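You operate a simulated robot arm through the tools that you are given. There is no shell and no other tool. Be economical: measure what you need, move in short steps, check, and stop when the job is done.

Carry out the task below with a simulated two-armed robot. There is one attempt and no reset: what you move stays moved.

JOB
Mop up the brown trodden patch, then press the mop out.
Fine: first pour the dosing jug into the yellow bucket and put the jug back; lead the lever down and up; mop stays in the press. Set down upright: dosing jug. What is to be rubbed or washed off counts as gone when no trace of it is left.

Only the result counts: the job must be done as asked and must still hold three seconds after the hand-in. Knocking over, shifting, dropping, spilling or breaking anything else fails it.

ROBOT AND FRAMES
Two 7-joint arms with two-finger parallel grippers on one trunk, on a base that drives. Base frame: it is fixed to the floor where the robot stands at the start and does not move with it; the origin is under the middle of the robot, x ahead of it, y to its left, z up. Readings come in mm, rad, newtons and seconds.
The left shoulder is at the start at [50, 161, 1123], the right one opposite. With the tool pointing down near the work surface each hand reaches from about 100 to 360 mm from the robot's upright axis, wherever it stands, measured 20 degrees to its own side. Places, roughly: inside of the mop press [600, 1100, 300]; mop [250, 1500, 0]; press lever [500, 1300, 600]; trodden flour [0, 1000, 0]; yellow bucket [700, 1100, 100]. Payload 3.43 kg a hand.
The TCP of each hand is the grasp point between the finger pads, 30 mm short of the fingertips. In the tool frame z runs along the fingers and y along their closing line. The gripper opens to 94 mm. The fingers are 28 mm wide and 10 mm thick; the gripper's body (50 by 96 mm) begins 55 mm behind the TCP.
Orientation is that of the tool frame in the base frame, as a unit quaternion [x, y, z, w]. With the fingers straight down and closing along the base's y, the tool's x points along the base's -x, its y along +y and its z along -z.

CONTROLS
- The arms move only by the tool drive_tool. It takes "left_rows", "right_rows" or both (then of equal length, played together; a hand with none holds still); each is a list of rows, each an object of numbers (a shift or turn left out is 0, a gripper value left out holds the last): "grip": the opening, from 0 (shut) to 1 (fully open); "tx", "ty", "tz": the shift along the base's x, y, z in m; "wx", "wy", "wz": the turn, a rotation vector about the base's x, y, z in rad. In form: [{"grip": .., "tx": .., "ty": .., "tz": .., "wx": .., "wy": .., "wz": ..}, ...]. A call has 1 to 8 rows; each row is the pose to reach, as a shift and turn from the pose commanded when the call began. Rows are played at 5 a second. More than 50 mm and 0.15 rad between two rows, or a gripper value outside its range, and nothing of the call is played. A pose out of reach is approached as far as the arm can. The call stops where the force on the tool passes 80 N (or 10 N more than at its start, if that is more) or the arm is blocked; 0.2 s more then pass. Each finger travels about 45 mm/s and halts on what it meets, pressing with about 40 N; the grip force reading is that of the motor and also rises with nothing between the fingers. The clock runs only during rows and for 0.2 s after the last one: add rows that repeat a pose to give the fingers time. It gives the time, the measured TCP pose, the force on the tool (base axes), the opening and the grip force at its end, in the units of the frame above (readings bear some noise), with the torque about the TCP (base axes, N m) and any sound that the robot's microphone picked up.
- Cameras (640 x 400 px; columns grow to the right, rows downward): "scene" is now at [115.4, 52.6, 1273.3]; the picture's right is [0.57, -0.82, 0.00], its down [-0.26, -0.18, -0.95] and it looks along [0.78, 0.54, -0.31] (base axes); focal length 214 px, centre (320, 200). "left" rides on the left gripper at [76, -14, -103] in its tool frame; the picture's right is [0.18, 0.98, 0.00], its down [-0.75, 0.14, -0.64] and it looks along [-0.63, 0.12, 0.77] (tool axes); focal length 243 px, centre (320, 200). "right" rides on the right gripper at [76, 14, -102] in its tool frame; the picture's right is [-0.18, 0.98, 0.00], its down [-0.75, -0.14, -0.64] and it looks along [-0.63, -0.12, 0.77] (tool axes); focal length 243 px, centre (320, 200). There is no depth. A picture from a camera that has moved, and an enlarged one, comes with that camera's place and axes in the base frame and with its lens.
- grab_frame(camera): a new picture of that camera. The clock stands still meanwhile.
- move_column(by): slides the trunk up (or, below 0, down) by that many mm; the arms and the scene camera ride with it, the base frame stays. It gives what a move gives, with no picture.
- roll_base(legs): drives the robot by 1 to 6 legs, each [ahead, left, turn to the left] in mm, mm and rad, along the robot's own axes; the way and the turn of a leg run together, so that a leg with both is an arc; at most 1500 mm and 3.142 rad a leg. The arms and the cameras ride along, it lands a little off, and it stops where it bumps. It gives what a move gives.
- turn_head(pan, tilt): turns the head with the scene camera to pan (to the left, within 1.396 rad either way) and tilt (down, from -0.506 to 1.204), counted from straight ahead of the robot. It gives what a move gives.
- enlarge(camera, box): a new picture of the part [left, top, right, bottom] of that camera's present view, enlarged. The clock stands still meanwhile.
- close_job(): hands the job in; it is judged then, once.

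Work in short steps. Places have to be worked out from the pictures, the camera data and where the tool is seen: move nearer, look again, correct. Check each grasp and each placing, and mend what went wrong. You have 120 turns and 88 pictures in all, those below and enlarged ones among them. Open the grippers and draw the arms clear of the work before you hand the job in, unless the task says otherwise; then end with one line.

The tools are called as a command line: name --argument value ..., lists and objects as JSON in quotes. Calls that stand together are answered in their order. drive_tool: Moves the arms, as the interface text tells. Its arguments: {"type":"object","properties":{"left_rows":{"type":"array","items":{"type":"object","properties":{"grip":{"type":"number"},"tx":{"type":"number"},"ty":{"type":"number"},"tz":{"type":"number"},"wx":{"type":"number"},"wy":{"type":"number"},"wz":{"type":"number"}}}},"right_rows":{"type":"array","items":{"type":"object","properties":{"grip":{"type":"number"},"tx":{"type":"number"},"ty":{"type":"number"},"tz":{"type":"number"},"wx":{"type":"number"},"wy":{"type":"number"},"wz":{"type":"number"}}}}},"required":[]} The other tools are called the same way: move_column (by) slides the trunk up or down; roll_base (legs) drives the base; turn_head (pan, tilt) turns the head that bears the scene camera; grab_frame (camera) takes a picture; enlarge (camera, box) takes an enlarged picture of a part of a camera's view; close_job () hands the job in.

At the start:

```text
time: 0.0
left_ee_pos: [235.3, 254.5, 1258.0]
left_orientation: [0.0, 1.0, 0.001, 0.0]
left_force: [-0.2, -0.4, -0.2]
left_ft_torque: [0.01, 0.0, 0.02]
left_finger_gap: 94.2
left_gripper_force: 0.1
right_ee_pos: [344.6, 28.7, 1218.1]
right_orientation: [-0.001, 1.0, 0.001, -0.001]
right_force: [-0.2, 0.2, -0.1]
right_ft_torque: [0.0, 0.03, 0.01]
right_finger_gap: 94.1
right_gripper_force: 0.0
trunk travel left (down, up): [-150.0, 117.0]
robot x, y, heading: [2.9, -0.5, -0.0]
head pan, tilt: [0.604, 0.316]
```

scene: 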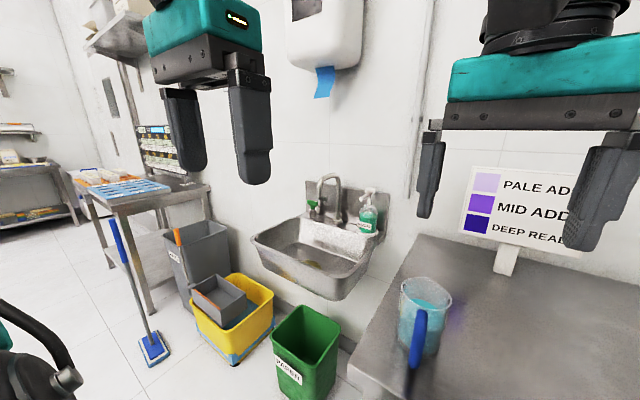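
right: 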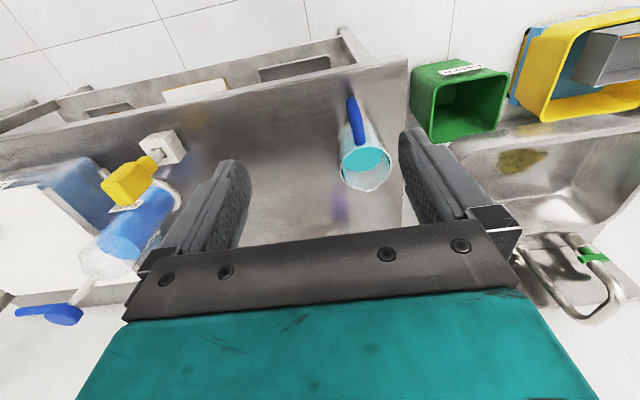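
left: 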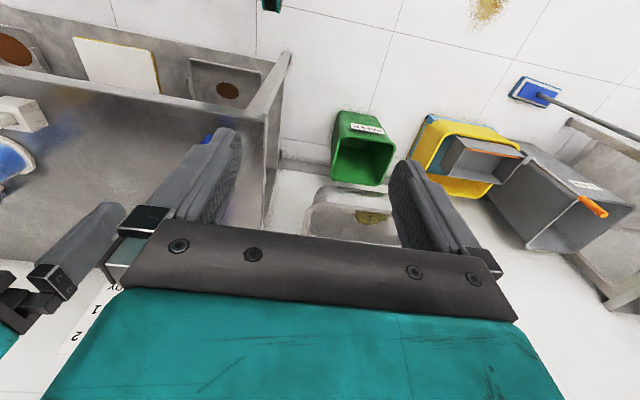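

The jug with blue liquid stands on the worktop ahead, and a sign next to it may be about dosing. I look closer at both.

enlarge --camera "scene" --box '[360, 150, 640, 400]'

enlarge --camera "scene" --box '[80, 180, 380, 400]'

turn_head --pan 0 --tilt 0.6

grab_frame --camera "scene"

turn_head --pan 1.3 --tilt 0.6

grab_frame --camera "scene"

```text
1.60 times, centred on (500, 275) of scene
camera zoom: at [115.4, 52.6, 1273.3], right [0.57, -0.82, 0.0], down [-0.26, -0.18, -0.95], along [0.78, 0.54, -0.31], focal length 343 px, centre (32, 80)
```

zoom: 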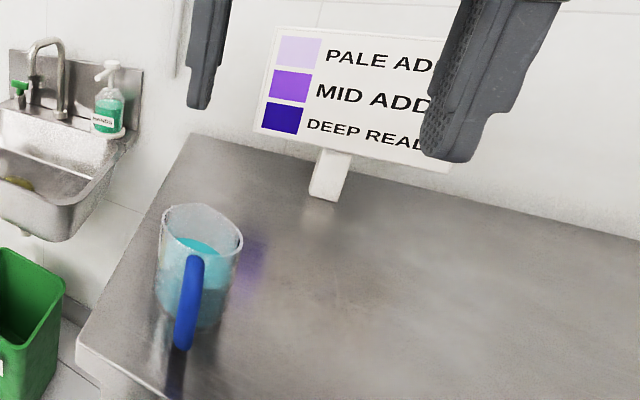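

```text
1.82 times, centred on (230, 290) of scene
camera zoom: at [115.4, 52.6, 1273.3], right [0.57, -0.82, 0.0], down [-0.26, -0.18, -0.95], along [0.78, 0.54, -0.31], focal length 390 px, centre (484, 36)
```

zoom: 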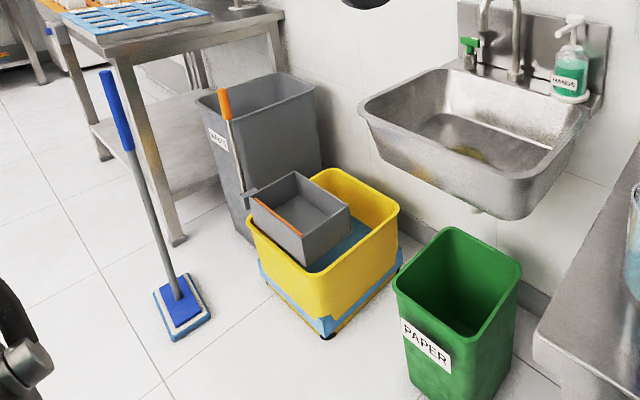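

```text
time: 1.0
left_ee_pos: [234.7, 253.4, 1258.9]
left_orientation: [0.001, 1.0, 0.001, 0.0]
left_force: [0.4, -0.4, 0.2]
left_ft_torque: [-0.03, 0.02, -0.03]
left_finger_gap: 94.1
left_gripper_force: 0.0
right_ee_pos: [345.1, 28.8, 1219.0]
right_orientation: [0.0, 1.0, 0.001, 0.001]
right_force: [0.9, 0.1, -0.3]
right_ft_torque: [-0.01, -0.03, 0.0]
right_finger_gap: 94.1
right_gripper_force: 0.0
trunk travel left (down, up): [-150.0, 117.0]
robot x, y, heading: [-0.6, 3.6, 0.002]
head pan, tilt: [0.0, 0.6]
```

```text
82 pictures are left
camera scene: at [127.0, -0.3, 1247.3], right [0.0, -1.0, 0.0], down [-0.56, 0.0, -0.83], along [0.83, 0.0, -0.56], focal length 214 px, centre (320, 200)
```

scene: 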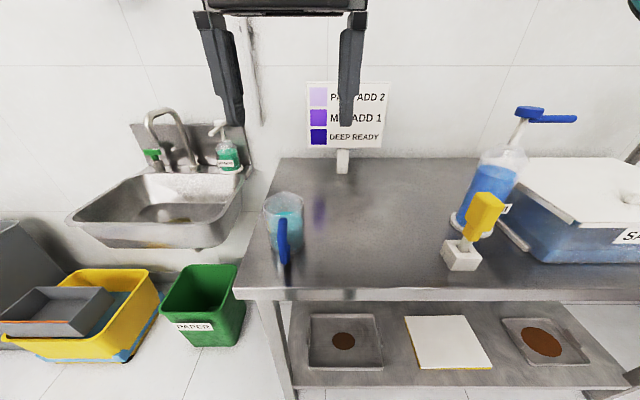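

```text
time: 2.5
left_ee_pos: [235.2, 255.8, 1259.7]
left_orientation: [0.0, 1.0, 0.002, 0.0]
left_force: [-0.2, 0.7, -0.5]
left_ft_torque: [0.0, 0.03, 0.01]
left_finger_gap: 93.8
left_gripper_force: 0.0
right_ee_pos: [345.2, 28.4, 1218.2]
right_orientation: [-0.001, 1.0, 0.001, 0.0]
right_force: [-0.3, 0.5, 0.4]
right_ft_torque: [-0.02, -0.01, -0.02]
right_finger_gap: 94.2
right_gripper_force: 0.1
trunk travel left (down, up): [-150.0, 117.0]
robot x, y, heading: [-2.0, -0.7, 0.0]
head pan, tilt: [1.3, 0.6]
```

```text
81 pictures are left
camera scene: at [62.3, 84.7, 1247.3], right [0.96, -0.27, 0.0], down [-0.15, -0.54, -0.83], along [0.22, 0.8, -0.56], focal length 214 px, centre (320, 200)
```

scene: 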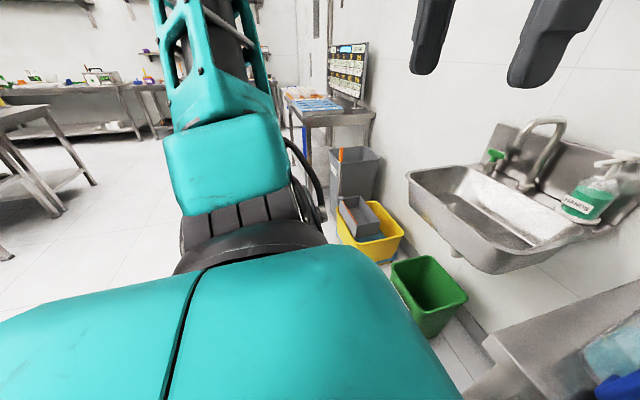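

The jug's rim centre works out at about (481, 75, 995), with the handle facing me at about (436, 72, 936). The pump station and its sign aren't part of the job. I tilt the right hand forward and bring it near the handle to get a close view.

drive_tool --right_rows '[{"wy": -0.14, "tz": 0.0}, {"wy": -0.28, "ty": 0.015}, {"wy": -0.42, "ty": 0.03, "tz": -0.02}, {"wy": -0.56, "ty": 0.043, "tz": -0.05, "tx": -0.02}, {"wy": -0.7, "ty": 0.043, "tz": -0.09, "tx": -0.03}, {"wy": -0.84, "ty": 0.043, "tz": -0.13, "tx": -0.03}, {"wy": -0.87, "ty": 0.043, "tz": -0.16, "tx": -0.03}]'

grab_frame --camera "right"

```text
time: 4.1
left_ee_pos: [236.0, 254.5, 1258.2]
left_orientation: [0.0, 1.0, 0.0, 0.0]
left_force: [0.8, -1.1, -0.2]
left_ft_torque: [0.03, -0.03, 0.0]
left_finger_gap: 94.2
left_gripper_force: 0.1
right_ee_pos: [315.7, 71.6, 1057.6]
right_orientation: [0.0, 0.907, 0.002, 0.422]
right_force: [-0.2, -0.2, 0.8]
right_ft_torque: [0.0, 0.02, -0.04]
right_finger_gap: 93.7
right_gripper_force: 0.1
trunk travel left (down, up): [-150.0, 117.0]
robot x, y, heading: [0.9, -0.6, -0.002]
head pan, tilt: [1.3, 0.6]
```

```text
80 pictures are left
camera right: at [189.4, 85.3, 1066.7], right [0.12, 0.98, 0.14], down [-0.01, -0.14, 0.99], along [0.99, -0.12, -0.01], focal length 243 px, centre (320, 200)
```

right: 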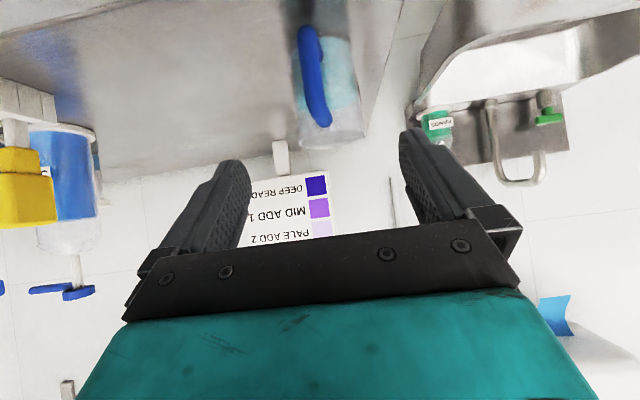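

The handle is at about x 428, y 70, spanning z 897–988. I bring the open fingers around it, short of the grip point, and look again.

drive_tool --right_rows '[{"tx": 0.02, "tz": -0.03}, {"tx": 0.04, "tz": -0.06}, {"tx": 0.06, "tz": -0.09, "ty": -0.001}, {"tx": 0.08, "tz": -0.11, "ty": -0.001}, {"tx": 0.08, "tz": -0.11, "ty": -0.001}]'

grab_frame --camera "right"

turn_head --pan 0 --tilt 0.6

enlarge --camera "scene" --box '[200, 140, 400, 300]'

```text
time: 5.3
left_ee_pos: [234.7, 255.1, 1258.7]
left_orientation: [0.0, 1.0, 0.002, 0.0]
left_force: [0.0, -0.3, 0.1]
left_ft_torque: [0.02, 0.0, -0.02]
left_finger_gap: 93.8
left_gripper_force: 0.1
right_ee_pos: [397.6, 70.6, 948.6]
right_orientation: [-0.001, 0.907, 0.001, 0.422]
right_force: [-0.3, 0.8, -0.5]
right_ft_torque: [0.01, -0.05, 0.0]
right_finger_gap: 94.0
right_gripper_force: 0.1
trunk travel left (down, up): [-150.0, 117.0]
robot x, y, heading: [-0.8, 1.3, 0.005]
head pan, tilt: [1.3, 0.6]
```

```text
79 pictures are left
camera right: at [271.3, 84.7, 957.5], right [0.12, 0.98, 0.14], down [-0.01, -0.14, 0.99], along [0.99, -0.12, -0.01], focal length 243 px, centre (320, 200)
```

right: 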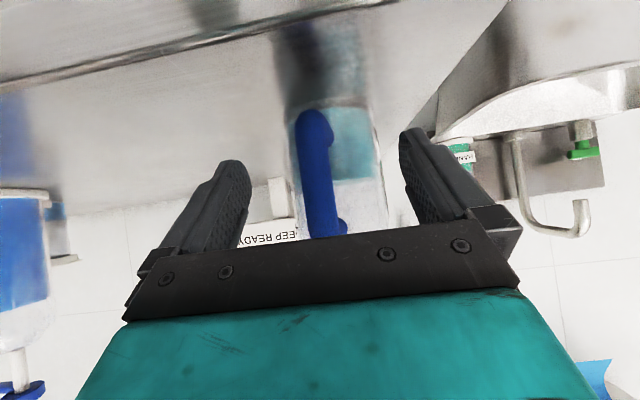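

```text
time: 6.7
left_ee_pos: [234.4, 254.7, 1258.1]
left_orientation: [-0.001, 1.0, 0.001, 0.0]
left_force: [-0.5, 0.3, 0.2]
left_ft_torque: [0.0, 0.0, -0.02]
left_finger_gap: 94.0
left_gripper_force: 0.0
right_ee_pos: [398.2, 71.0, 948.8]
right_orientation: [0.0, 0.907, 0.001, 0.422]
right_force: [0.0, 0.5, -0.1]
right_ft_torque: [-0.01, -0.03, 0.02]
right_finger_gap: 94.2
right_gripper_force: 0.1
trunk travel left (down, up): [-150.0, 117.0]
robot x, y, heading: [1.3, -4.0, 0.001]
head pan, tilt: [0.0, 0.6]
```

```text
2.50 times, centred on (300, 220) of scene
camera zoom: at [127.0, -0.3, 1247.3], right [0.0, -1.0, 0.0], down [-0.56, 0.0, -0.83], along [0.83, 0.0, -0.56], focal length 536 px, centre (370, 150)
```

zoom: 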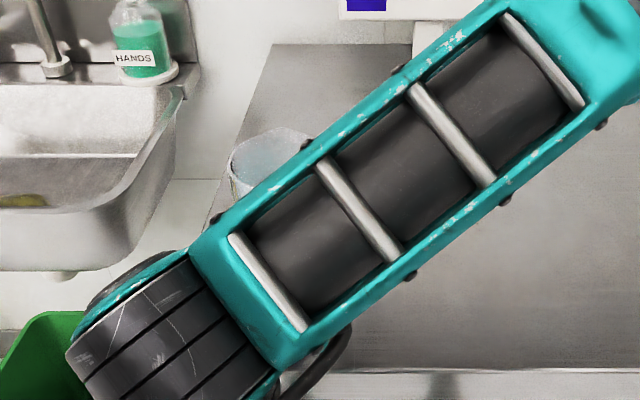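

The handle's outer face is near x 418 and it is centred between the fingers. I advance 20 mm and close.

drive_tool --right_rows '[{"tx": 0.01, "tz": -0.002}, {"tx": 0.021, "tz": -0.005}, {"tx": 0.021, "tz": -0.005, "grip": 0.5}, {"tx": 0.021, "tz": -0.005, "grip": 0.3}, {"tx": 0.021, "tz": -0.005, "grip": 0.0}, {"tx": 0.021, "tz": -0.005, "grip": 0.0}, {"tx": 0.021, "tz": -0.005, "grip": 0.0}, {"tx": 0.021, "tz": -0.005, "grip": 0.0}]'

grab_frame --camera "right"

```text
time: 8.5
left_ee_pos: [234.7, 254.8, 1258.2]
left_orientation: [0.001, 1.0, 0.001, 0.0]
left_force: [-0.6, 0.0, -0.1]
left_ft_torque: [0.01, -0.03, -0.02]
left_finger_gap: 94.0
left_gripper_force: 0.0
right_ee_pos: [417.6, 71.6, 943.7]
right_orientation: [0.0, 0.907, 0.001, 0.422]
right_force: [-1.1, -0.4, -0.1]
right_ft_torque: [-0.06, 0.04, 0.0]
right_finger_gap: 21.4
right_gripper_force: 39.9
trunk travel left (down, up): [-150.0, 117.0]
robot x, y, heading: [1.2, -0.9, 0.001]
head pan, tilt: [0.0, 0.6]
```

```text
77 pictures are left
camera right: at [290.7, 84.9, 952.6], right [0.12, 0.98, 0.14], down [-0.01, -0.14, 0.99], along [0.99, -0.12, -0.01], focal length 243 px, centre (320, 200)
```

right: 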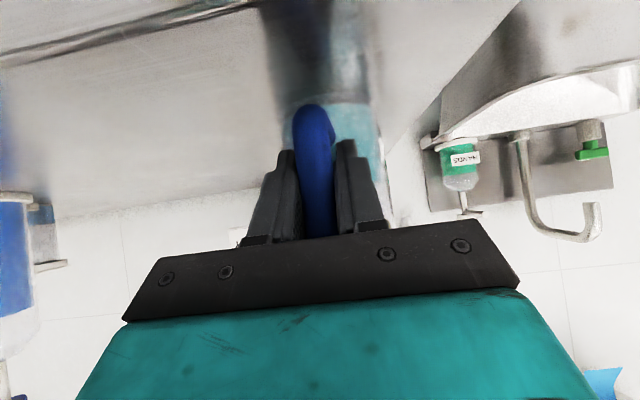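

Gripped, with a 21 mm gap at 40 N. I lift gently and check that the jug stays upright.

drive_tool --right_rows '[{"tz": 0.01}, {"tz": 0.02}, {"tz": 0.04}, {"tz": 0.06}, {"tz": 0.08}, {"tz": 0.08}]'

grab_frame --camera "right"

```text
time: 9.9
left_ee_pos: [236.4, 255.0, 1258.3]
left_orientation: [0.0, 1.0, 0.002, 0.0]
left_force: [-0.8, 0.4, 0.2]
left_ft_torque: [0.03, 0.0, -0.02]
left_finger_gap: 94.1
left_gripper_force: 0.1
right_ee_pos: [416.0, 70.6, 1024.2]
right_orientation: [0.0, 0.907, 0.0, 0.422]
right_force: [1.2, -0.4, -3.7]
right_ft_torque: [0.0, 0.26, -0.01]
right_finger_gap: 21.5
right_gripper_force: 39.9
trunk travel left (down, up): [-150.0, 117.0]
robot x, y, heading: [-3.4, 1.0, 0.003]
head pan, tilt: [0.0, 0.6]
```

```text
76 pictures are left
camera right: at [289.8, 83.7, 1033.5], right [0.12, 0.98, 0.14], down [0.0, -0.14, 0.99], along [0.99, -0.12, -0.01], focal length 243 px, centre (320, 200)
```

right: 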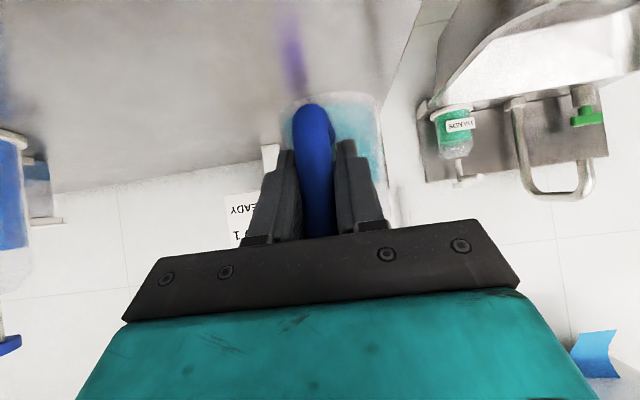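

Held firmly at about 0.37 kg. I drive left 450 mm and look at the bucket and floor.

roll_base --legs '[[-60, 0, 0], [0, 450, 0]]'

turn_head --pan 0.75 --tilt 0.75

grab_frame --camera "scene"

```text
time: 15.1
left_ee_pos: [175.0, 714.0, 1257.6]
left_orientation: [-0.003, 1.0, 0.002, -0.001]
left_force: [-0.6, -0.6, -0.1]
left_ft_torque: [0.0, 0.03, -0.01]
left_finger_gap: 94.0
left_gripper_force: 0.1
right_ee_pos: [355.6, 530.9, 1023.4]
right_orientation: [-0.003, 0.907, 0.002, 0.422]
right_force: [-0.1, -0.7, -3.9]
right_ft_torque: [-0.02, 0.27, -0.02]
right_finger_gap: 21.3
right_gripper_force: 40.4
trunk travel left (down, up): [-150.0, 117.0]
robot x, y, heading: [-60.5, 459.6, 0.008]
head pan, tilt: [0.0, 0.6]
```

```text
time: 16.2
left_ee_pos: [173.6, 714.5, 1258.1]
left_orientation: [-0.003, 1.0, 0.001, -0.001]
left_force: [0.8, 0.0, 0.2]
left_ft_torque: [-0.02, 0.0, 0.0]
left_finger_gap: 93.7
left_gripper_force: 0.1
right_ee_pos: [356.2, 530.9, 1023.9]
right_orientation: [-0.003, 0.907, 0.002, 0.421]
right_force: [0.3, 0.5, -4.0]
right_ft_torque: [-0.02, 0.24, 0.02]
right_finger_gap: 21.7
right_gripper_force: 40.2
trunk travel left (down, up): [-150.0, 117.0]
robot x, y, heading: [-62.1, 459.2, 0.008]
head pan, tilt: [0.75, 0.75]
```

```text
75 pictures are left
camera scene: at [38.7, 515.3, 1234.4], right [0.69, -0.73, 0.0], down [-0.5, -0.47, -0.73], along [0.53, 0.5, -0.68], focal length 214 px, centre (320, 200)
```

scene: 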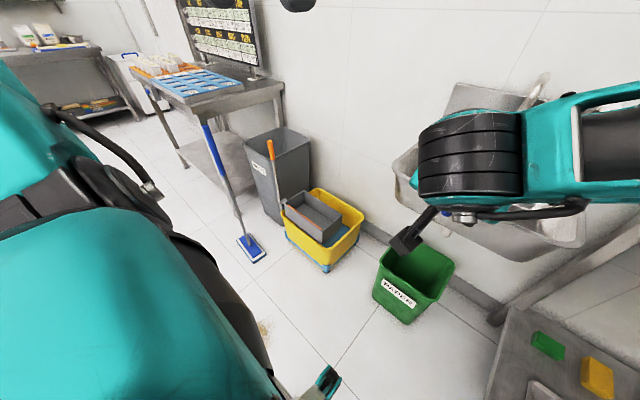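

The flour patch begins near (80, 970). I enlarge the bucket area to locate the opening and the press.

enlarge --camera "scene" --box '[220, 120, 420, 290]'

```text
2.35 times, centred on (320, 205) of scene
camera zoom: at [38.7, 515.3, 1234.4], right [0.69, -0.73, 0.0], down [-0.5, -0.47, -0.73], along [0.53, 0.5, -0.68], focal length 505 px, centre (320, 188)
```

zoom: 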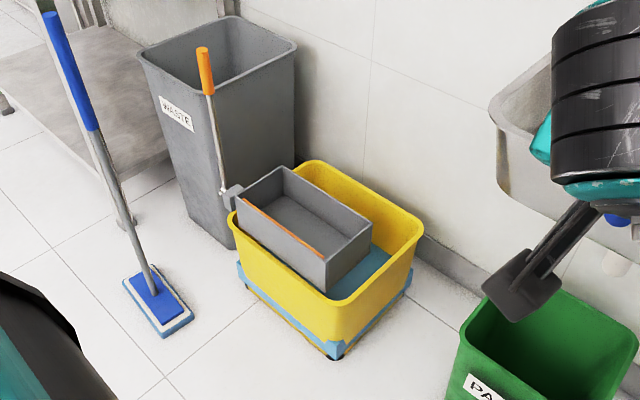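

The bucket rim spans about x 550–850, y 930–1330 at z ≈ 266. The press covers x 570–720, so a strip beyond it (x 725–845) is open. I look straight down to learn the size of my own base.

turn_head --pan 0.0 --tilt 1.2

grab_frame --camera "scene"

```text
time: 17.3
left_ee_pos: [174.4, 714.7, 1258.0]
left_orientation: [-0.002, 1.0, 0.0, 0.0]
left_force: [-0.1, 0.6, -0.9]
left_ft_torque: [0.02, -0.04, -0.01]
left_finger_gap: 94.2
left_gripper_force: 0.1
right_ee_pos: [355.4, 530.7, 1023.5]
right_orientation: [-0.003, 0.907, 0.002, 0.421]
right_force: [0.3, -0.6, -4.5]
right_ft_torque: [0.01, 0.24, -0.02]
right_finger_gap: 21.2
right_gripper_force: 40.7
trunk travel left (down, up): [-150.0, 117.0]
robot x, y, heading: [-64.6, 462.6, 0.002]
head pan, tilt: [0.0, 1.201]
```

```text
73 pictures are left
camera scene: at [34.3, 458.9, 1202.7], right [0.01, -1.0, 0.0], down [-0.93, -0.01, -0.36], along [0.36, 0.0, -0.93], focal length 214 px, centre (320, 200)
```

scene: 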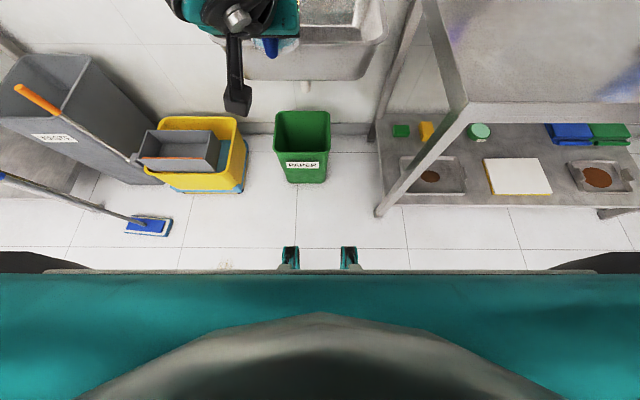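

My base reaches about 280 mm ahead and ±180 mm to the sides. I'll stand south-west of the bucket at a 30° heading near (270, 770), clear of the flour, the bin and the sink.

roll_base --legs '[[0, 0, 0.524], [410, 108, 0]]'

turn_head --pan 0.0 --tilt 1.0

grab_frame --camera "scene"

```text
time: 21.3
left_ee_pos: [320.5, 1097.4, 1258.2]
left_orientation: [-0.259, 0.966, 0.001, 0.0]
left_force: [0.2, -0.4, 0.3]
left_ft_torque: [0.01, 0.0, 0.02]
left_finger_gap: 94.0
left_gripper_force: 0.1
right_ee_pos: [569.8, 1029.3, 1022.8]
right_orientation: [-0.236, 0.876, 0.11, 0.407]
right_force: [0.6, -1.0, -3.7]
right_ft_torque: [-0.14, 0.23, -0.05]
right_finger_gap: 21.6
right_gripper_force: 40.3
trunk travel left (down, up): [-150.0, 117.0]
robot x, y, heading: [245.6, 761.7, 0.527]
head pan, tilt: [0.0, 1.201]
```

```text
time: 22.1
left_ee_pos: [320.8, 1097.6, 1258.5]
left_orientation: [-0.259, 0.966, 0.001, -0.001]
left_force: [0.8, 0.2, 1.4]
left_ft_torque: [0.02, -0.02, 0.0]
left_finger_gap: 94.1
left_gripper_force: 0.0
right_ee_pos: [569.5, 1026.3, 1022.9]
right_orientation: [-0.236, 0.876, 0.11, 0.406]
right_force: [0.2, 0.2, -4.1]
right_ft_torque: [-0.15, 0.18, 0.02]
right_finger_gap: 21.8
right_gripper_force: 40.0
trunk travel left (down, up): [-150.0, 117.0]
robot x, y, heading: [242.5, 756.5, 0.528]
head pan, tilt: [0.0, 1.0]
```

```text
72 pictures are left
camera scene: at [338.1, 813.2, 1215.2], right [0.5, -0.87, 0.0], down [-0.73, -0.42, -0.54], along [0.47, 0.27, -0.84], focal length 214 px, centre (320, 200)
```

scene: 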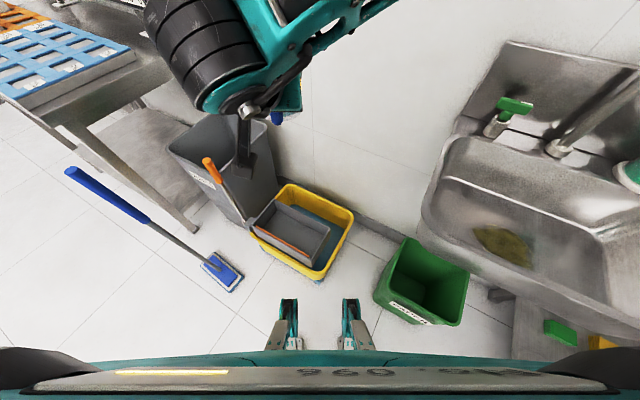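

Good position. I enlarge the bucket for an accurate fix.

enlarge --camera "scene" --box '[180, 120, 380, 300]'

```text
2.22 times, centred on (280, 210) of scene
camera zoom: at [338.1, 813.2, 1215.2], right [0.5, -0.87, 0.0], down [-0.73, -0.42, -0.54], along [0.47, 0.27, -0.84], focal length 477 px, centre (409, 178)
```

zoom: 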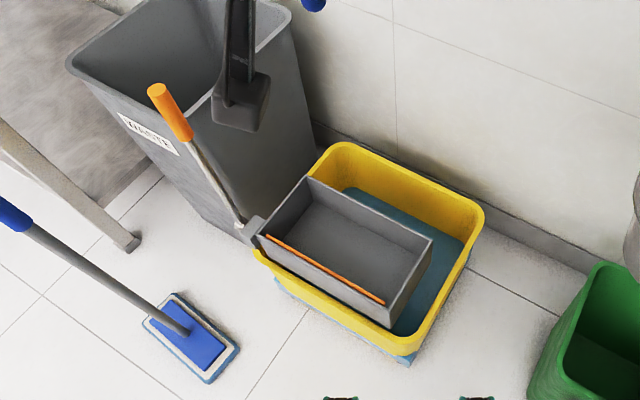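

The strip at about x 725–850, y 940–1300 is open blue water. I creep forward 40 mm and lower the trunk.

roll_base --legs '[[40, 0, 0]]'

move_column --by -150

```text
time: 22.9
left_ee_pos: [324.4, 1099.2, 1258.0]
left_orientation: [-0.258, 0.966, 0.0, -0.001]
left_force: [-0.5, 0.1, 0.6]
left_ft_torque: [0.01, 0.0, 0.04]
left_finger_gap: 94.0
left_gripper_force: 0.1
right_ee_pos: [573.3, 1028.8, 1022.9]
right_orientation: [-0.235, 0.876, 0.109, 0.406]
right_force: [-0.1, 0.3, -3.2]
right_ft_torque: [-0.15, 0.2, 0.02]
right_finger_gap: 21.4
right_gripper_force: 40.3
trunk travel left (down, up): [-150.0, 117.0]
robot x, y, heading: [248.1, 761.8, 0.52]
head pan, tilt: [0.0, 1.0]
stopped in leg 1: the robot was blocked; the commanded pose is now the measured one
```

```text
time: 24.6
left_ee_pos: [325.4, 1100.7, 1108.5]
left_orientation: [-0.258, 0.966, 0.0, 0.0]
left_force: [-0.2, 0.3, 0.1]
left_ft_torque: [-0.01, 0.01, 0.02]
left_finger_gap: 93.8
left_gripper_force: 0.1
right_ee_pos: [573.9, 1029.3, 873.3]
right_orientation: [-0.235, 0.876, 0.109, 0.407]
right_force: [0.5, 0.0, -4.3]
right_ft_torque: [-0.14, 0.21, 0.0]
right_finger_gap: 21.6
right_gripper_force: 39.7
trunk travel left (down, up): [0.0, 267.0]
robot x, y, heading: [246.8, 761.9, 0.522]
head pan, tilt: [0.0, 1.0]
```

The base touched the bucket, so I back off 15 mm. Then I begin lowering the jug towards the pouring spot.

roll_base --legs '[[-15, 0, 0]]'

drive_tool --right_rows '[{"tx": 0.01, "tz": -0.045}, {"tx": 0.025, "tz": -0.09}, {"tx": 0.04, "tz": -0.135}, {"tx": 0.055, "tz": -0.18}, {"tx": 0.07, "tz": -0.225}, {"tx": 0.085, "tz": -0.27}, {"tx": 0.1, "tz": -0.31}, {"tx": 0.1, "tz": -0.31}]'

grab_frame --camera "scene"

```text
time: 25.4
left_ee_pos: [311.9, 1091.8, 1107.8]
left_orientation: [-0.258, 0.966, 0.001, -0.001]
left_force: [0.3, -0.5, -0.6]
left_ft_torque: [0.0, 0.01, 0.01]
left_finger_gap: 94.0
left_gripper_force: 0.0
right_ee_pos: [560.3, 1021.8, 872.6]
right_orientation: [-0.234, 0.876, 0.109, 0.407]
right_force: [-0.5, 0.0, -3.4]
right_ft_torque: [-0.12, 0.23, -0.02]
right_finger_gap: 21.6
right_gripper_force: 40.5
trunk travel left (down, up): [0.0, 267.0]
robot x, y, heading: [239.6, 753.8, 0.522]
head pan, tilt: [0.0, 1.0]
```

```text
time: 27.2
left_ee_pos: [311.4, 1092.6, 1108.0]
left_orientation: [-0.258, 0.966, 0.001, -0.001]
left_force: [0.0, -0.6, 0.8]
left_ft_torque: [0.0, 0.03, 0.01]
left_finger_gap: 93.8
left_gripper_force: 0.1
right_ee_pos: [660.7, 1022.8, 562.7]
right_orientation: [-0.235, 0.876, 0.109, 0.407]
right_force: [0.4, -0.1, -4.8]
right_ft_torque: [-0.13, 0.21, 0.0]
right_finger_gap: 21.8
right_gripper_force: 40.3
trunk travel left (down, up): [0.0, 267.0]
robot x, y, heading: [229.1, 755.0, 0.522]
head pan, tilt: [0.0, 1.0]
```

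```text
70 pictures are left
camera scene: at [328.4, 808.3, 1065.2], right [0.5, -0.87, 0.0], down [-0.73, -0.42, -0.54], along [0.47, 0.27, -0.84], focal length 214 px, centre (320, 200)
```

scene: 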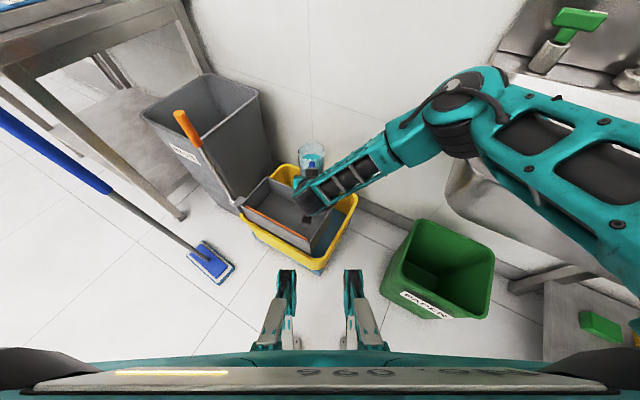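

The jug is over the far strip and upright. I lower to the pour pose and start tilting to the right.

drive_tool --right_rows '[{"tx": 0.02, "ty": 0.01, "tz": -0.04}, {"tx": 0.034, "ty": 0.022, "tz": -0.08}, {"tx": 0.034, "ty": 0.022, "tz": -0.11}, {"tx": 0.034, "ty": 0.022, "tz": -0.11, "wx": 0.12, "wy": 0.069}, {"tx": 0.034, "ty": 0.022, "tz": -0.11, "wx": 0.24, "wy": 0.138}, {"tx": 0.034, "ty": 0.022, "tz": -0.11, "wx": 0.36, "wy": 0.207}, {"tx": 0.034, "ty": 0.022, "tz": -0.11, "wx": 0.48, "wy": 0.276}]'

enlarge --camera "scene" --box '[220, 100, 420, 290]'

grab_frame --camera "right"

```text
time: 28.8
left_ee_pos: [311.6, 1090.9, 1106.8]
left_orientation: [-0.257, 0.966, 0.001, -0.002]
left_force: [-0.2, -0.1, -0.5]
left_ft_torque: [-0.03, -0.02, 0.0]
left_finger_gap: 94.1
left_gripper_force: 0.1
right_ee_pos: [687.9, 1082.3, 471.2]
right_orientation: [-0.145, 0.89, 0.259, 0.345]
right_force: [0.0, 0.0, -4.4]
right_ft_torque: [-0.18, 0.2, 0.02]
right_finger_gap: 21.5
right_gripper_force: 40.2
right hand out of reach, approached as far as the arm can: row 5, 6, 7
trunk travel left (down, up): [0.0, 267.0]
robot x, y, heading: [236.1, 752.5, 0.519]
head pan, tilt: [0.0, 1.0]
```

```text
2.11 times, centred on (320, 195) of scene
camera zoom: at [328.6, 808.3, 1065.3], right [0.5, -0.87, 0.0], down [-0.73, -0.42, -0.54], along [0.47, 0.27, -0.84], focal length 452 px, centre (320, 210)
```

zoom: 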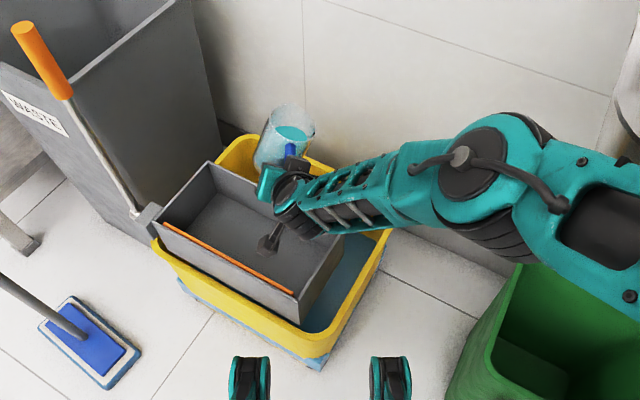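

```text
68 pictures are left
camera right: at [572.7, 1031.9, 489.7], right [-0.3, 0.83, 0.48], down [0.26, -0.42, 0.87], along [0.92, 0.38, -0.09], focal length 243 px, centre (320, 200)
```

right: 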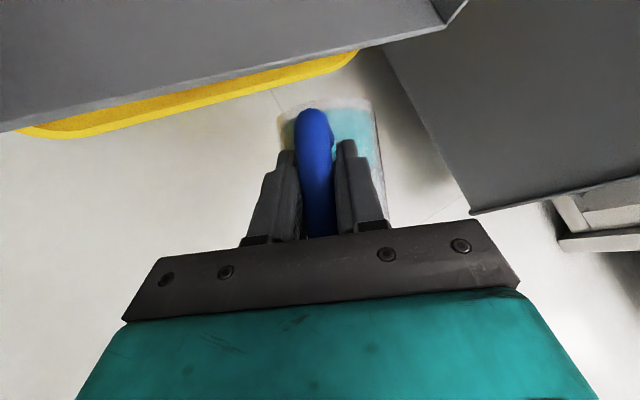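

The arm can't roll further right in this posture; about 0.35 rad was reached and nothing has poured. I return upright and then test another tilt axis.

drive_tool --right_rows '[{"wx": -0.12, "wy": -0.069}, {"wx": -0.24, "wy": -0.138}, {"wx": -0.36, "wy": -0.207}, {"wx": -0.48, "wy": -0.276}, {"wx": -0.48, "wy": -0.276}]'

```text
time: 30.0
left_ee_pos: [312.1, 1091.3, 1108.5]
left_orientation: [-0.258, 0.966, 0.001, -0.001]
left_force: [-0.3, 0.2, 0.0]
left_ft_torque: [-0.02, 0.0, 0.02]
left_finger_gap: 93.8
left_gripper_force: 0.0
right_ee_pos: [679.0, 1062.5, 465.7]
right_orientation: [-0.252, 0.871, 0.031, 0.42]
right_force: [0.6, 0.0, -3.4]
right_ft_torque: [-0.15, 0.23, -0.01]
right_finger_gap: 21.5
right_gripper_force: 40.0
right hand out of reach, approached as far as the arm can: row 3, 4, 5
trunk travel left (down, up): [0.0, 267.0]
robot x, y, heading: [234.0, 753.9, 0.52]
head pan, tilt: [0.0, 1.0]
```

The limit is arm extension rather than roll. I raise the hand 100 mm, which gives reach, level the jug and retry the tilt.

drive_tool --right_rows '[{"tz": 0.04, "wx": 0.06, "wy": 0.034}, {"tz": 0.08, "wx": 0.12, "wy": 0.069}, {"tz": 0.11, "tx": 0.01, "wx": 0.12, "wy": 0.069}, {"tz": 0.11, "tx": 0.01, "wx": 0.24, "wy": 0.138}, {"tz": 0.11, "tx": 0.01, "wx": 0.36, "wy": 0.207}, {"tz": 0.11, "tx": 0.01, "wx": 0.48, "wy": 0.276}, {"tz": 0.11, "tx": 0.01, "wx": 0.6, "wy": 0.345}]'

```text
time: 30.9
left_ee_pos: [298.4, 1097.9, 1108.4]
left_orientation: [-0.259, 0.966, -0.002, 0.003]
left_force: [-1.0, 0.5, 0.5]
left_ft_torque: [-0.06, -0.05, -0.02]
left_finger_gap: 93.9
left_gripper_force: 0.2
right_ee_pos: [564.5, 1059.8, 505.6]
right_orientation: [-0.263, 0.908, 0.09, 0.314]
right_force: [0.7, -0.6, -4.6]
right_ft_torque: [-0.11, 0.21, 0.02]
right_finger_gap: 21.6
right_gripper_force: 40.2
trunk travel left (down, up): [0.0, 267.0]
robot x, y, heading: [225.6, 756.8, 0.522]
head pan, tilt: [0.0, 1.0]
stopped in row 4 (right hand): the arm was blocked; the commanded pose is now the measured one
```

The arm was blocked and swung to (564, 1060). I look.

grab_frame --camera "scene"

grab_frame --camera "right"

```text
67 pictures are left
camera scene: at [316.2, 813.0, 1067.3], right [0.5, -0.87, 0.01], down [-0.72, -0.42, -0.54], along [0.47, 0.27, -0.84], focal length 214 px, centre (320, 200)
```

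scene: 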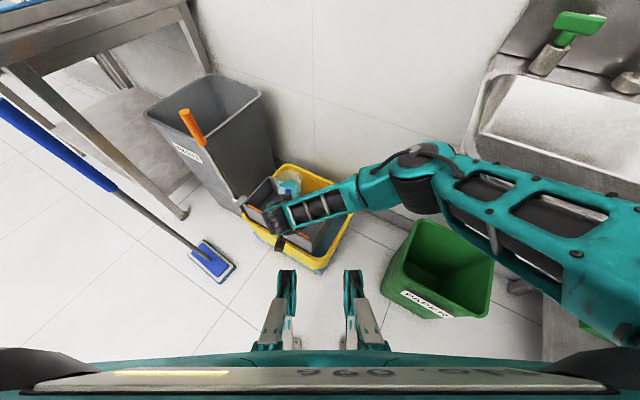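

```text
66 pictures are left
camera right: at [453.3, 1005.3, 540.3], right [-0.41, 0.91, 0.11], down [0.24, -0.01, 0.97], along [0.88, 0.42, -0.21], focal length 243 px, centre (320, 200)
```

right: 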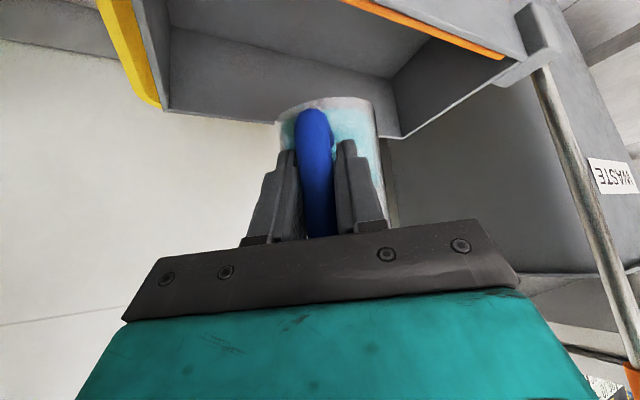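

The elbow seems to have swung towards the sink side. The jug is only about 10° off level and nothing is spilled. I raise the hand, level the jug and retreat to a better stance.

drive_tool --right_rows '[{"tz": 0.03, "wx": 0.05, "wy": -0.09}, {"tz": 0.07, "wx": 0.1, "wy": -0.17}, {"tz": 0.11, "wx": 0.1, "wy": -0.17}, {"tz": 0.15, "wx": 0.1, "wy": -0.17}, {"tz": 0.2, "wx": 0.1, "wy": -0.17}, {"tz": 0.25, "wx": 0.1, "wy": -0.17}, {"tz": 0.3, "wx": 0.1, "wy": -0.17}, {"tz": 0.3, "wx": 0.1, "wy": -0.17}]'

grab_frame --camera "scene"

```text
time: 31.6
left_ee_pos: [297.5, 1094.2, 1108.1]
left_orientation: [-0.258, 0.966, -0.001, 0.001]
left_force: [-1.9, 0.1, -0.6]
left_ft_torque: [-0.06, -0.05, 0.0]
left_finger_gap: 94.0
left_gripper_force: 0.0
right_ee_pos: [484.4, 1019.6, 519.9]
right_orientation: [-0.265, 0.907, 0.098, 0.312]
right_force: [-0.1, -0.4, -4.8]
right_ft_torque: [-0.13, 0.2, 0.02]
right_finger_gap: 21.6
right_gripper_force: 39.9
trunk travel left (down, up): [0.0, 267.0]
robot x, y, heading: [226.4, 752.3, 0.521]
head pan, tilt: [0.0, 1.0]
stopped in row 3 (right hand): the arm was blocked; the commanded pose is now the measured one
```

```text
65 pictures are left
camera scene: at [313.9, 810.3, 1066.9], right [0.5, -0.87, 0.01], down [-0.73, -0.42, -0.54], along [0.47, 0.27, -0.84], focal length 214 px, centre (320, 200)
```

scene: 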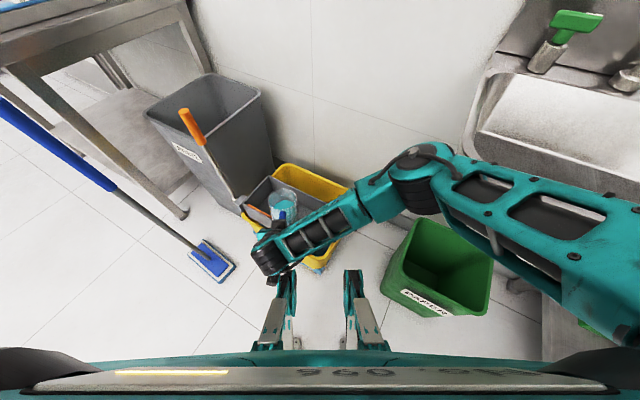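

The upper arm is beside the sink's front-left corner and appears caught there. I draw the robot away from the sink, straight along −x.

roll_base --legs '[[-80, 46, 0]]'

grab_frame --camera "scene"

```text
time: 32.7
left_ee_pos: [212.8, 1092.8, 1106.9]
left_orientation: [-0.258, 0.966, 0.0, 0.0]
left_force: [-0.1, 0.7, 0.5]
left_ft_torque: [0.01, -0.03, -0.03]
left_finger_gap: 93.9
left_gripper_force: 0.0
right_ee_pos: [401.9, 1019.5, 517.7]
right_orientation: [-0.262, 0.908, 0.096, 0.314]
right_force: [1.1, -0.7, -4.4]
right_ft_torque: [-0.14, 0.2, -0.03]
right_finger_gap: 21.3
right_gripper_force: 40.4
trunk travel left (down, up): [0.0, 267.0]
robot x, y, heading: [135.5, 753.0, 0.52]
head pan, tilt: [0.0, 1.0]
```

```text
64 pictures are left
camera scene: at [229.1, 809.1, 1065.3], right [0.5, -0.87, 0.0], down [-0.73, -0.42, -0.54], along [0.47, 0.27, -0.84], focal length 214 px, centre (320, 200)
```

scene: 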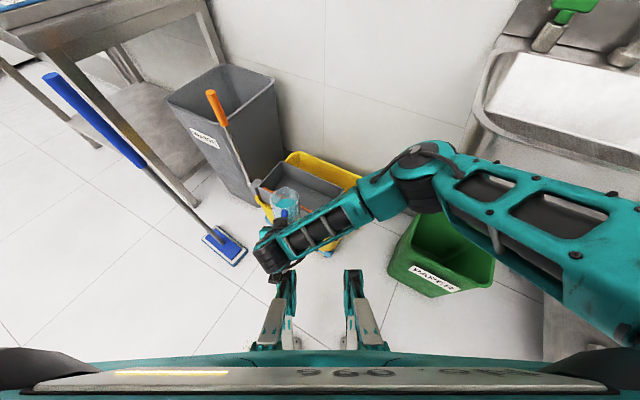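

Free now. I lift and level the jug, then look left for the flour patch and the mop.

drive_tool --right_rows '[{"tz": 0.03, "wx": 0.05, "wy": -0.09}, {"tz": 0.07, "wx": 0.1, "wy": -0.17}, {"tz": 0.11, "wx": 0.1, "wy": -0.17}, {"tz": 0.15, "wx": 0.1, "wy": -0.17}, {"tz": 0.2, "wx": 0.1, "wy": -0.17}, {"tz": 0.25, "wx": 0.1, "wy": -0.17}, {"tz": 0.3, "wx": 0.1, "wy": -0.17}, {"tz": 0.3, "wx": 0.1, "wy": -0.17}]'

turn_head --pan 0.7 --tilt 1.1

grab_frame --camera "scene"

grab_frame --camera "left"

```text
time: 34.5
left_ee_pos: [212.1, 1092.2, 1109.6]
left_orientation: [-0.258, 0.966, 0.001, -0.001]
left_force: [-1.0, -0.3, -0.1]
left_ft_torque: [0.0, 0.05, -0.01]
left_finger_gap: 93.9
left_gripper_force: 0.0
right_ee_pos: [401.9, 1020.5, 818.0]
right_orientation: [-0.254, 0.872, 0.119, 0.401]
right_force: [0.8, 0.2, -4.0]
right_ft_torque: [-0.15, 0.19, -0.01]
right_finger_gap: 21.5
right_gripper_force: 39.7
trunk travel left (down, up): [0.0, 267.0]
robot x, y, heading: [134.6, 754.8, 0.524]
head pan, tilt: [0.0, 1.0]
```

```text
time: 35.6
left_ee_pos: [212.6, 1093.2, 1108.6]
left_orientation: [-0.258, 0.966, 0.0, -0.001]
left_force: [-0.6, -0.3, 0.1]
left_ft_torque: [0.03, 0.01, -0.01]
left_finger_gap: 93.7
left_gripper_force: 0.0
right_ee_pos: [403.1, 1019.5, 818.3]
right_orientation: [-0.253, 0.872, 0.119, 0.402]
right_force: [0.7, 0.4, -3.9]
right_ft_torque: [-0.15, 0.26, 0.03]
right_finger_gap: 21.7
right_gripper_force: 40.0
trunk travel left (down, up): [0.0, 267.0]
robot x, y, heading: [134.6, 757.5, 0.523]
head pan, tilt: [0.7, 1.1]
```

```text
63 pictures are left
camera scene: at [190.5, 833.7, 1058.6], right [0.94, -0.34, 0.0], down [-0.31, -0.84, -0.45], along [0.16, 0.43, -0.89], focal length 214 px, centre (320, 200)
```

scene: 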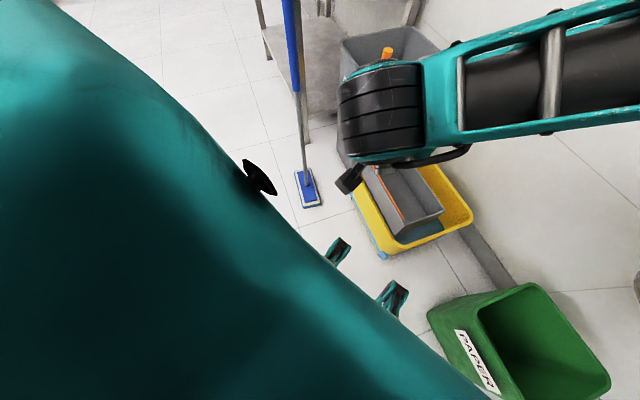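

```text
62 pictures are left
camera left: at [154.3, 1042.2, 1210.2], right [-0.65, 0.76, 0.0], down [0.58, 0.5, 0.64], along [0.49, 0.42, -0.77], focal length 243 px, centre (320, 200)
```

left: 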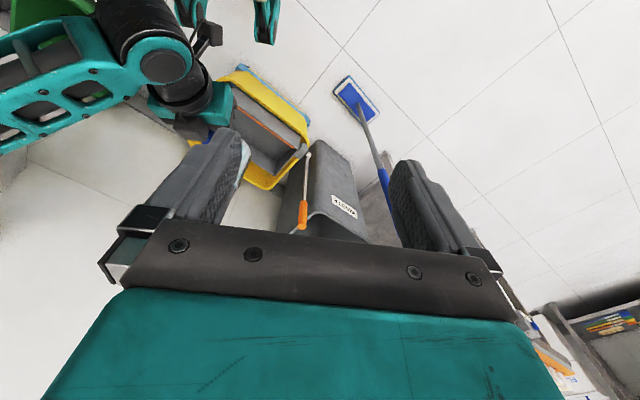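

The lever tip is at about (546, 1315, 730). A better stance is around (165, 1020) at a 45° heading, where the right shoulder is much nearer the bucket and away from the sink. I raise the jug first and then drive.

drive_tool --right_rows '[{"tz": 0.04}, {"tz": 0.08}, {"tz": 0.12}, {"tz": 0.15}, {"tz": 0.15}]'

roll_base --legs '[[157, 213, 0], [0, 0, 0.262]]'

turn_head --pan -0.5 --tilt 0.95

grab_frame --camera "scene"

```text
time: 36.8
left_ee_pos: [213.3, 1093.2, 1108.3]
left_orientation: [-0.258, 0.966, 0.0, -0.001]
left_force: [0.2, -0.4, 0.2]
left_ft_torque: [0.02, 0.02, 0.02]
left_finger_gap: 94.0
left_gripper_force: 0.0
right_ee_pos: [403.1, 1018.3, 966.6]
right_orientation: [-0.253, 0.872, 0.118, 0.402]
right_force: [-0.5, -0.6, -3.8]
right_ft_torque: [-0.16, 0.21, -0.01]
right_finger_gap: 21.7
right_gripper_force: 39.9
trunk travel left (down, up): [0.0, 267.0]
robot x, y, heading: [134.6, 758.0, 0.519]
head pan, tilt: [0.7, 1.1]
```

```text
time: 40.1
left_ee_pos: [153.2, 1367.1, 1107.3]
left_orientation: [-0.381, 0.925, 0.0, -0.001]
left_force: [-0.1, -0.5, -0.1]
left_ft_torque: [0.01, 0.0, 0.0]
left_finger_gap: 93.9
left_gripper_force: 0.0
right_ee_pos: [355.2, 1342.6, 967.5]
right_orientation: [-0.365, 0.831, 0.17, 0.383]
right_force: [0.2, 0.1, -4.2]
right_ft_torque: [-0.19, 0.15, 0.02]
right_finger_gap: 21.7
right_gripper_force: 40.6
trunk travel left (down, up): [0.0, 267.0]
robot x, y, heading: [166.3, 1017.0, 0.78]
head pan, tilt: [0.7, 1.1]
```

```text
time: 41.5
left_ee_pos: [152.2, 1367.1, 1106.8]
left_orientation: [-0.381, 0.925, 0.0, 0.0]
left_force: [0.0, 0.2, 0.4]
left_ft_torque: [0.03, -0.03, 0.02]
left_finger_gap: 94.0
left_gripper_force: 0.1
right_ee_pos: [355.0, 1343.0, 966.9]
right_orientation: [-0.364, 0.831, 0.17, 0.384]
right_force: [0.7, 0.9, -4.1]
right_ft_torque: [-0.19, 0.18, 0.0]
right_finger_gap: 21.8
right_gripper_force: 40.0
trunk travel left (down, up): [0.0, 267.0]
robot x, y, heading: [163.8, 1018.1, 0.786]
head pan, tilt: [-0.499, 0.949]
```

```text
61 pictures are left
camera scene: at [261.9, 1067.8, 1068.9], right [0.28, -0.96, 0.0], down [-0.78, -0.23, -0.58], along [0.56, 0.16, -0.81], focal length 214 px, centre (320, 200)
```

scene: 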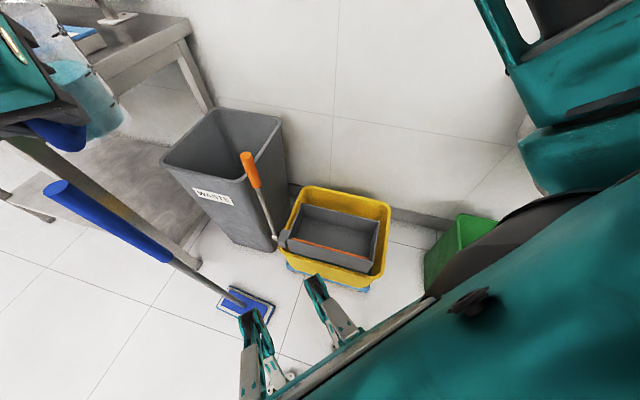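

I'm well placed now: the strip beyond the press is at x 740–870, y 920–1300. I swing the jug across at height, above the lever.

drive_tool --right_rows '[{"tx": 0.03, "ty": -0.035}, {"tx": 0.06, "ty": -0.07}, {"tx": 0.09, "ty": -0.105}, {"tx": 0.12, "ty": -0.14}, {"tx": 0.15, "ty": -0.175}, {"tx": 0.18, "ty": -0.21}, {"tx": 0.21, "ty": -0.245}, {"tx": 0.24, "ty": -0.275}]'

drive_tool --right_rows '[{"tx": 0.01, "tz": -0.045, "ty": -0.005}, {"tx": 0.02, "tz": -0.09, "ty": -0.01}, {"tx": 0.03, "tz": -0.135, "ty": -0.015}, {"tx": 0.045, "tz": -0.18, "ty": -0.02}, {"tx": 0.06, "tz": -0.225, "ty": -0.025}, {"tx": 0.075, "tz": -0.27, "ty": -0.03}, {"tx": 0.09, "tz": -0.315, "ty": -0.035}, {"tx": 0.1, "tz": -0.36, "ty": -0.04}]'

grab_frame --camera "scene"

```text
time: 43.3
left_ee_pos: [153.6, 1365.7, 1108.3]
left_orientation: [-0.381, 0.925, 0.0, -0.002]
left_force: [-0.8, 0.3, 0.4]
left_ft_torque: [0.03, 0.01, 0.01]
left_finger_gap: 93.9
left_gripper_force: 0.0
right_ee_pos: [617.3, 1079.4, 984.0]
right_orientation: [-0.365, 0.831, 0.171, 0.383]
right_force: [-0.8, -0.3, -4.6]
right_ft_torque: [-0.24, 0.16, 0.02]
right_finger_gap: 21.2
right_gripper_force: 40.1
right hand out of reach, approached as far as the arm can: row 5, 6, 7, 8
trunk travel left (down, up): [0.0, 267.0]
robot x, y, heading: [164.8, 1020.7, 0.785]
head pan, tilt: [-0.499, 0.949]
```

```text
time: 45.1
left_ee_pos: [154.3, 1366.9, 1108.3]
left_orientation: [-0.381, 0.925, 0.0, -0.001]
left_force: [-0.6, 0.0, 1.0]
left_ft_torque: [0.05, 0.0, -0.06]
left_finger_gap: 93.8
left_gripper_force: 0.0
right_ee_pos: [730.9, 1015.4, 681.3]
right_orientation: [-0.366, 0.832, 0.171, 0.381]
right_force: [0.5, -0.6, -2.9]
right_ft_torque: [-0.2, 0.2, 0.01]
right_finger_gap: 21.6
right_gripper_force: 40.4
right hand out of reach, approached as far as the arm can: row 1, 2, 3, 4, 6, 7, 8
trunk travel left (down, up): [0.0, 267.0]
robot x, y, heading: [163.3, 1014.3, 0.781]
head pan, tilt: [-0.499, 0.949]
```

```text
60 pictures are left
camera scene: at [262.2, 1067.5, 1068.8], right [0.28, -0.96, 0.0], down [-0.78, -0.23, -0.58], along [0.56, 0.16, -0.81], focal length 214 px, centre (320, 200)
```

scene: 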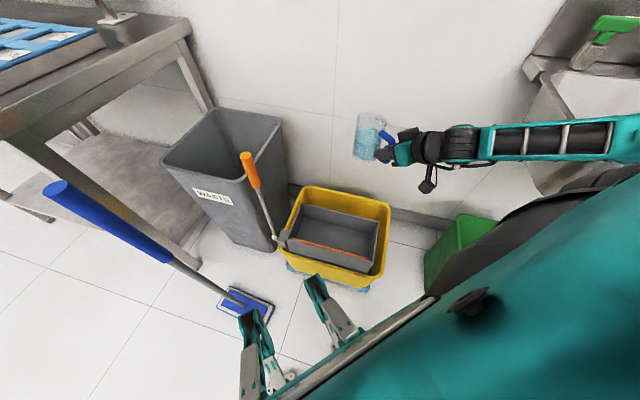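

The posture, not the distance, is limiting: the hand is yawed away from the arm line. I yaw the tool right by about 0.6 rad, towards +x, while lowering.

drive_tool --right_rows '[{"wz": -0.12, "ty": 0.01, "tx": -0.01}, {"wz": -0.24, "ty": 0.02, "tx": -0.01}, {"wz": -0.36, "ty": 0.03, "tx": -0.01}, {"wz": -0.48, "ty": 0.045, "tx": -0.01}, {"wz": -0.61, "ty": 0.055, "tx": -0.01}, {"wz": -0.61, "ty": 0.055, "tx": -0.01, "tz": -0.04}, {"wz": -0.61, "ty": 0.055, "tx": -0.01, "tz": -0.08}, {"wz": -0.61, "ty": 0.055, "tx": -0.01, "tz": -0.12}]'

grab_frame --camera "scene"

```text
time: 46.9
left_ee_pos: [153.6, 1366.1, 1108.7]
left_orientation: [-0.381, 0.924, 0.0, -0.001]
left_force: [0.2, -0.6, 1.1]
left_ft_torque: [-0.02, -0.05, -0.02]
left_finger_gap: 94.0
left_gripper_force: 0.2
right_ee_pos: [723.1, 1103.9, 572.9]
right_orientation: [-0.093, 0.905, 0.038, 0.412]
right_force: [1.0, -1.1, -3.8]
right_ft_torque: [-0.03, 0.24, 0.02]
right_finger_gap: 21.4
right_gripper_force: 39.9
right hand out of reach, approached as far as the arm can: row 1, 2, 3, 4, 6, 7, 8
trunk travel left (down, up): [0.0, 267.0]
robot x, y, heading: [160.3, 1018.9, 0.782]
head pan, tilt: [-0.499, 0.949]
```

```text
59 pictures are left
camera scene: at [262.3, 1067.5, 1068.9], right [0.28, -0.96, 0.0], down [-0.78, -0.23, -0.58], along [0.56, 0.16, -0.81], focal length 214 px, centre (320, 200)
```

scene: 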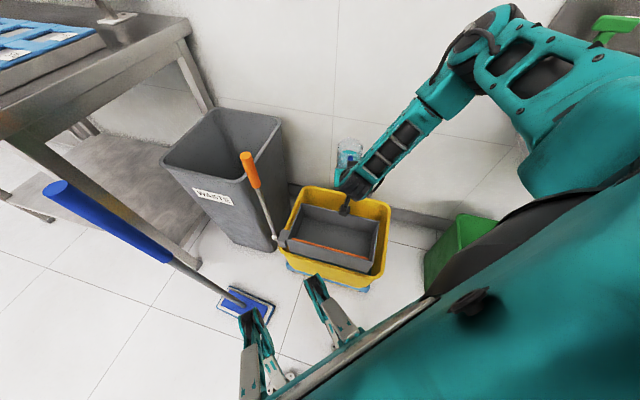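

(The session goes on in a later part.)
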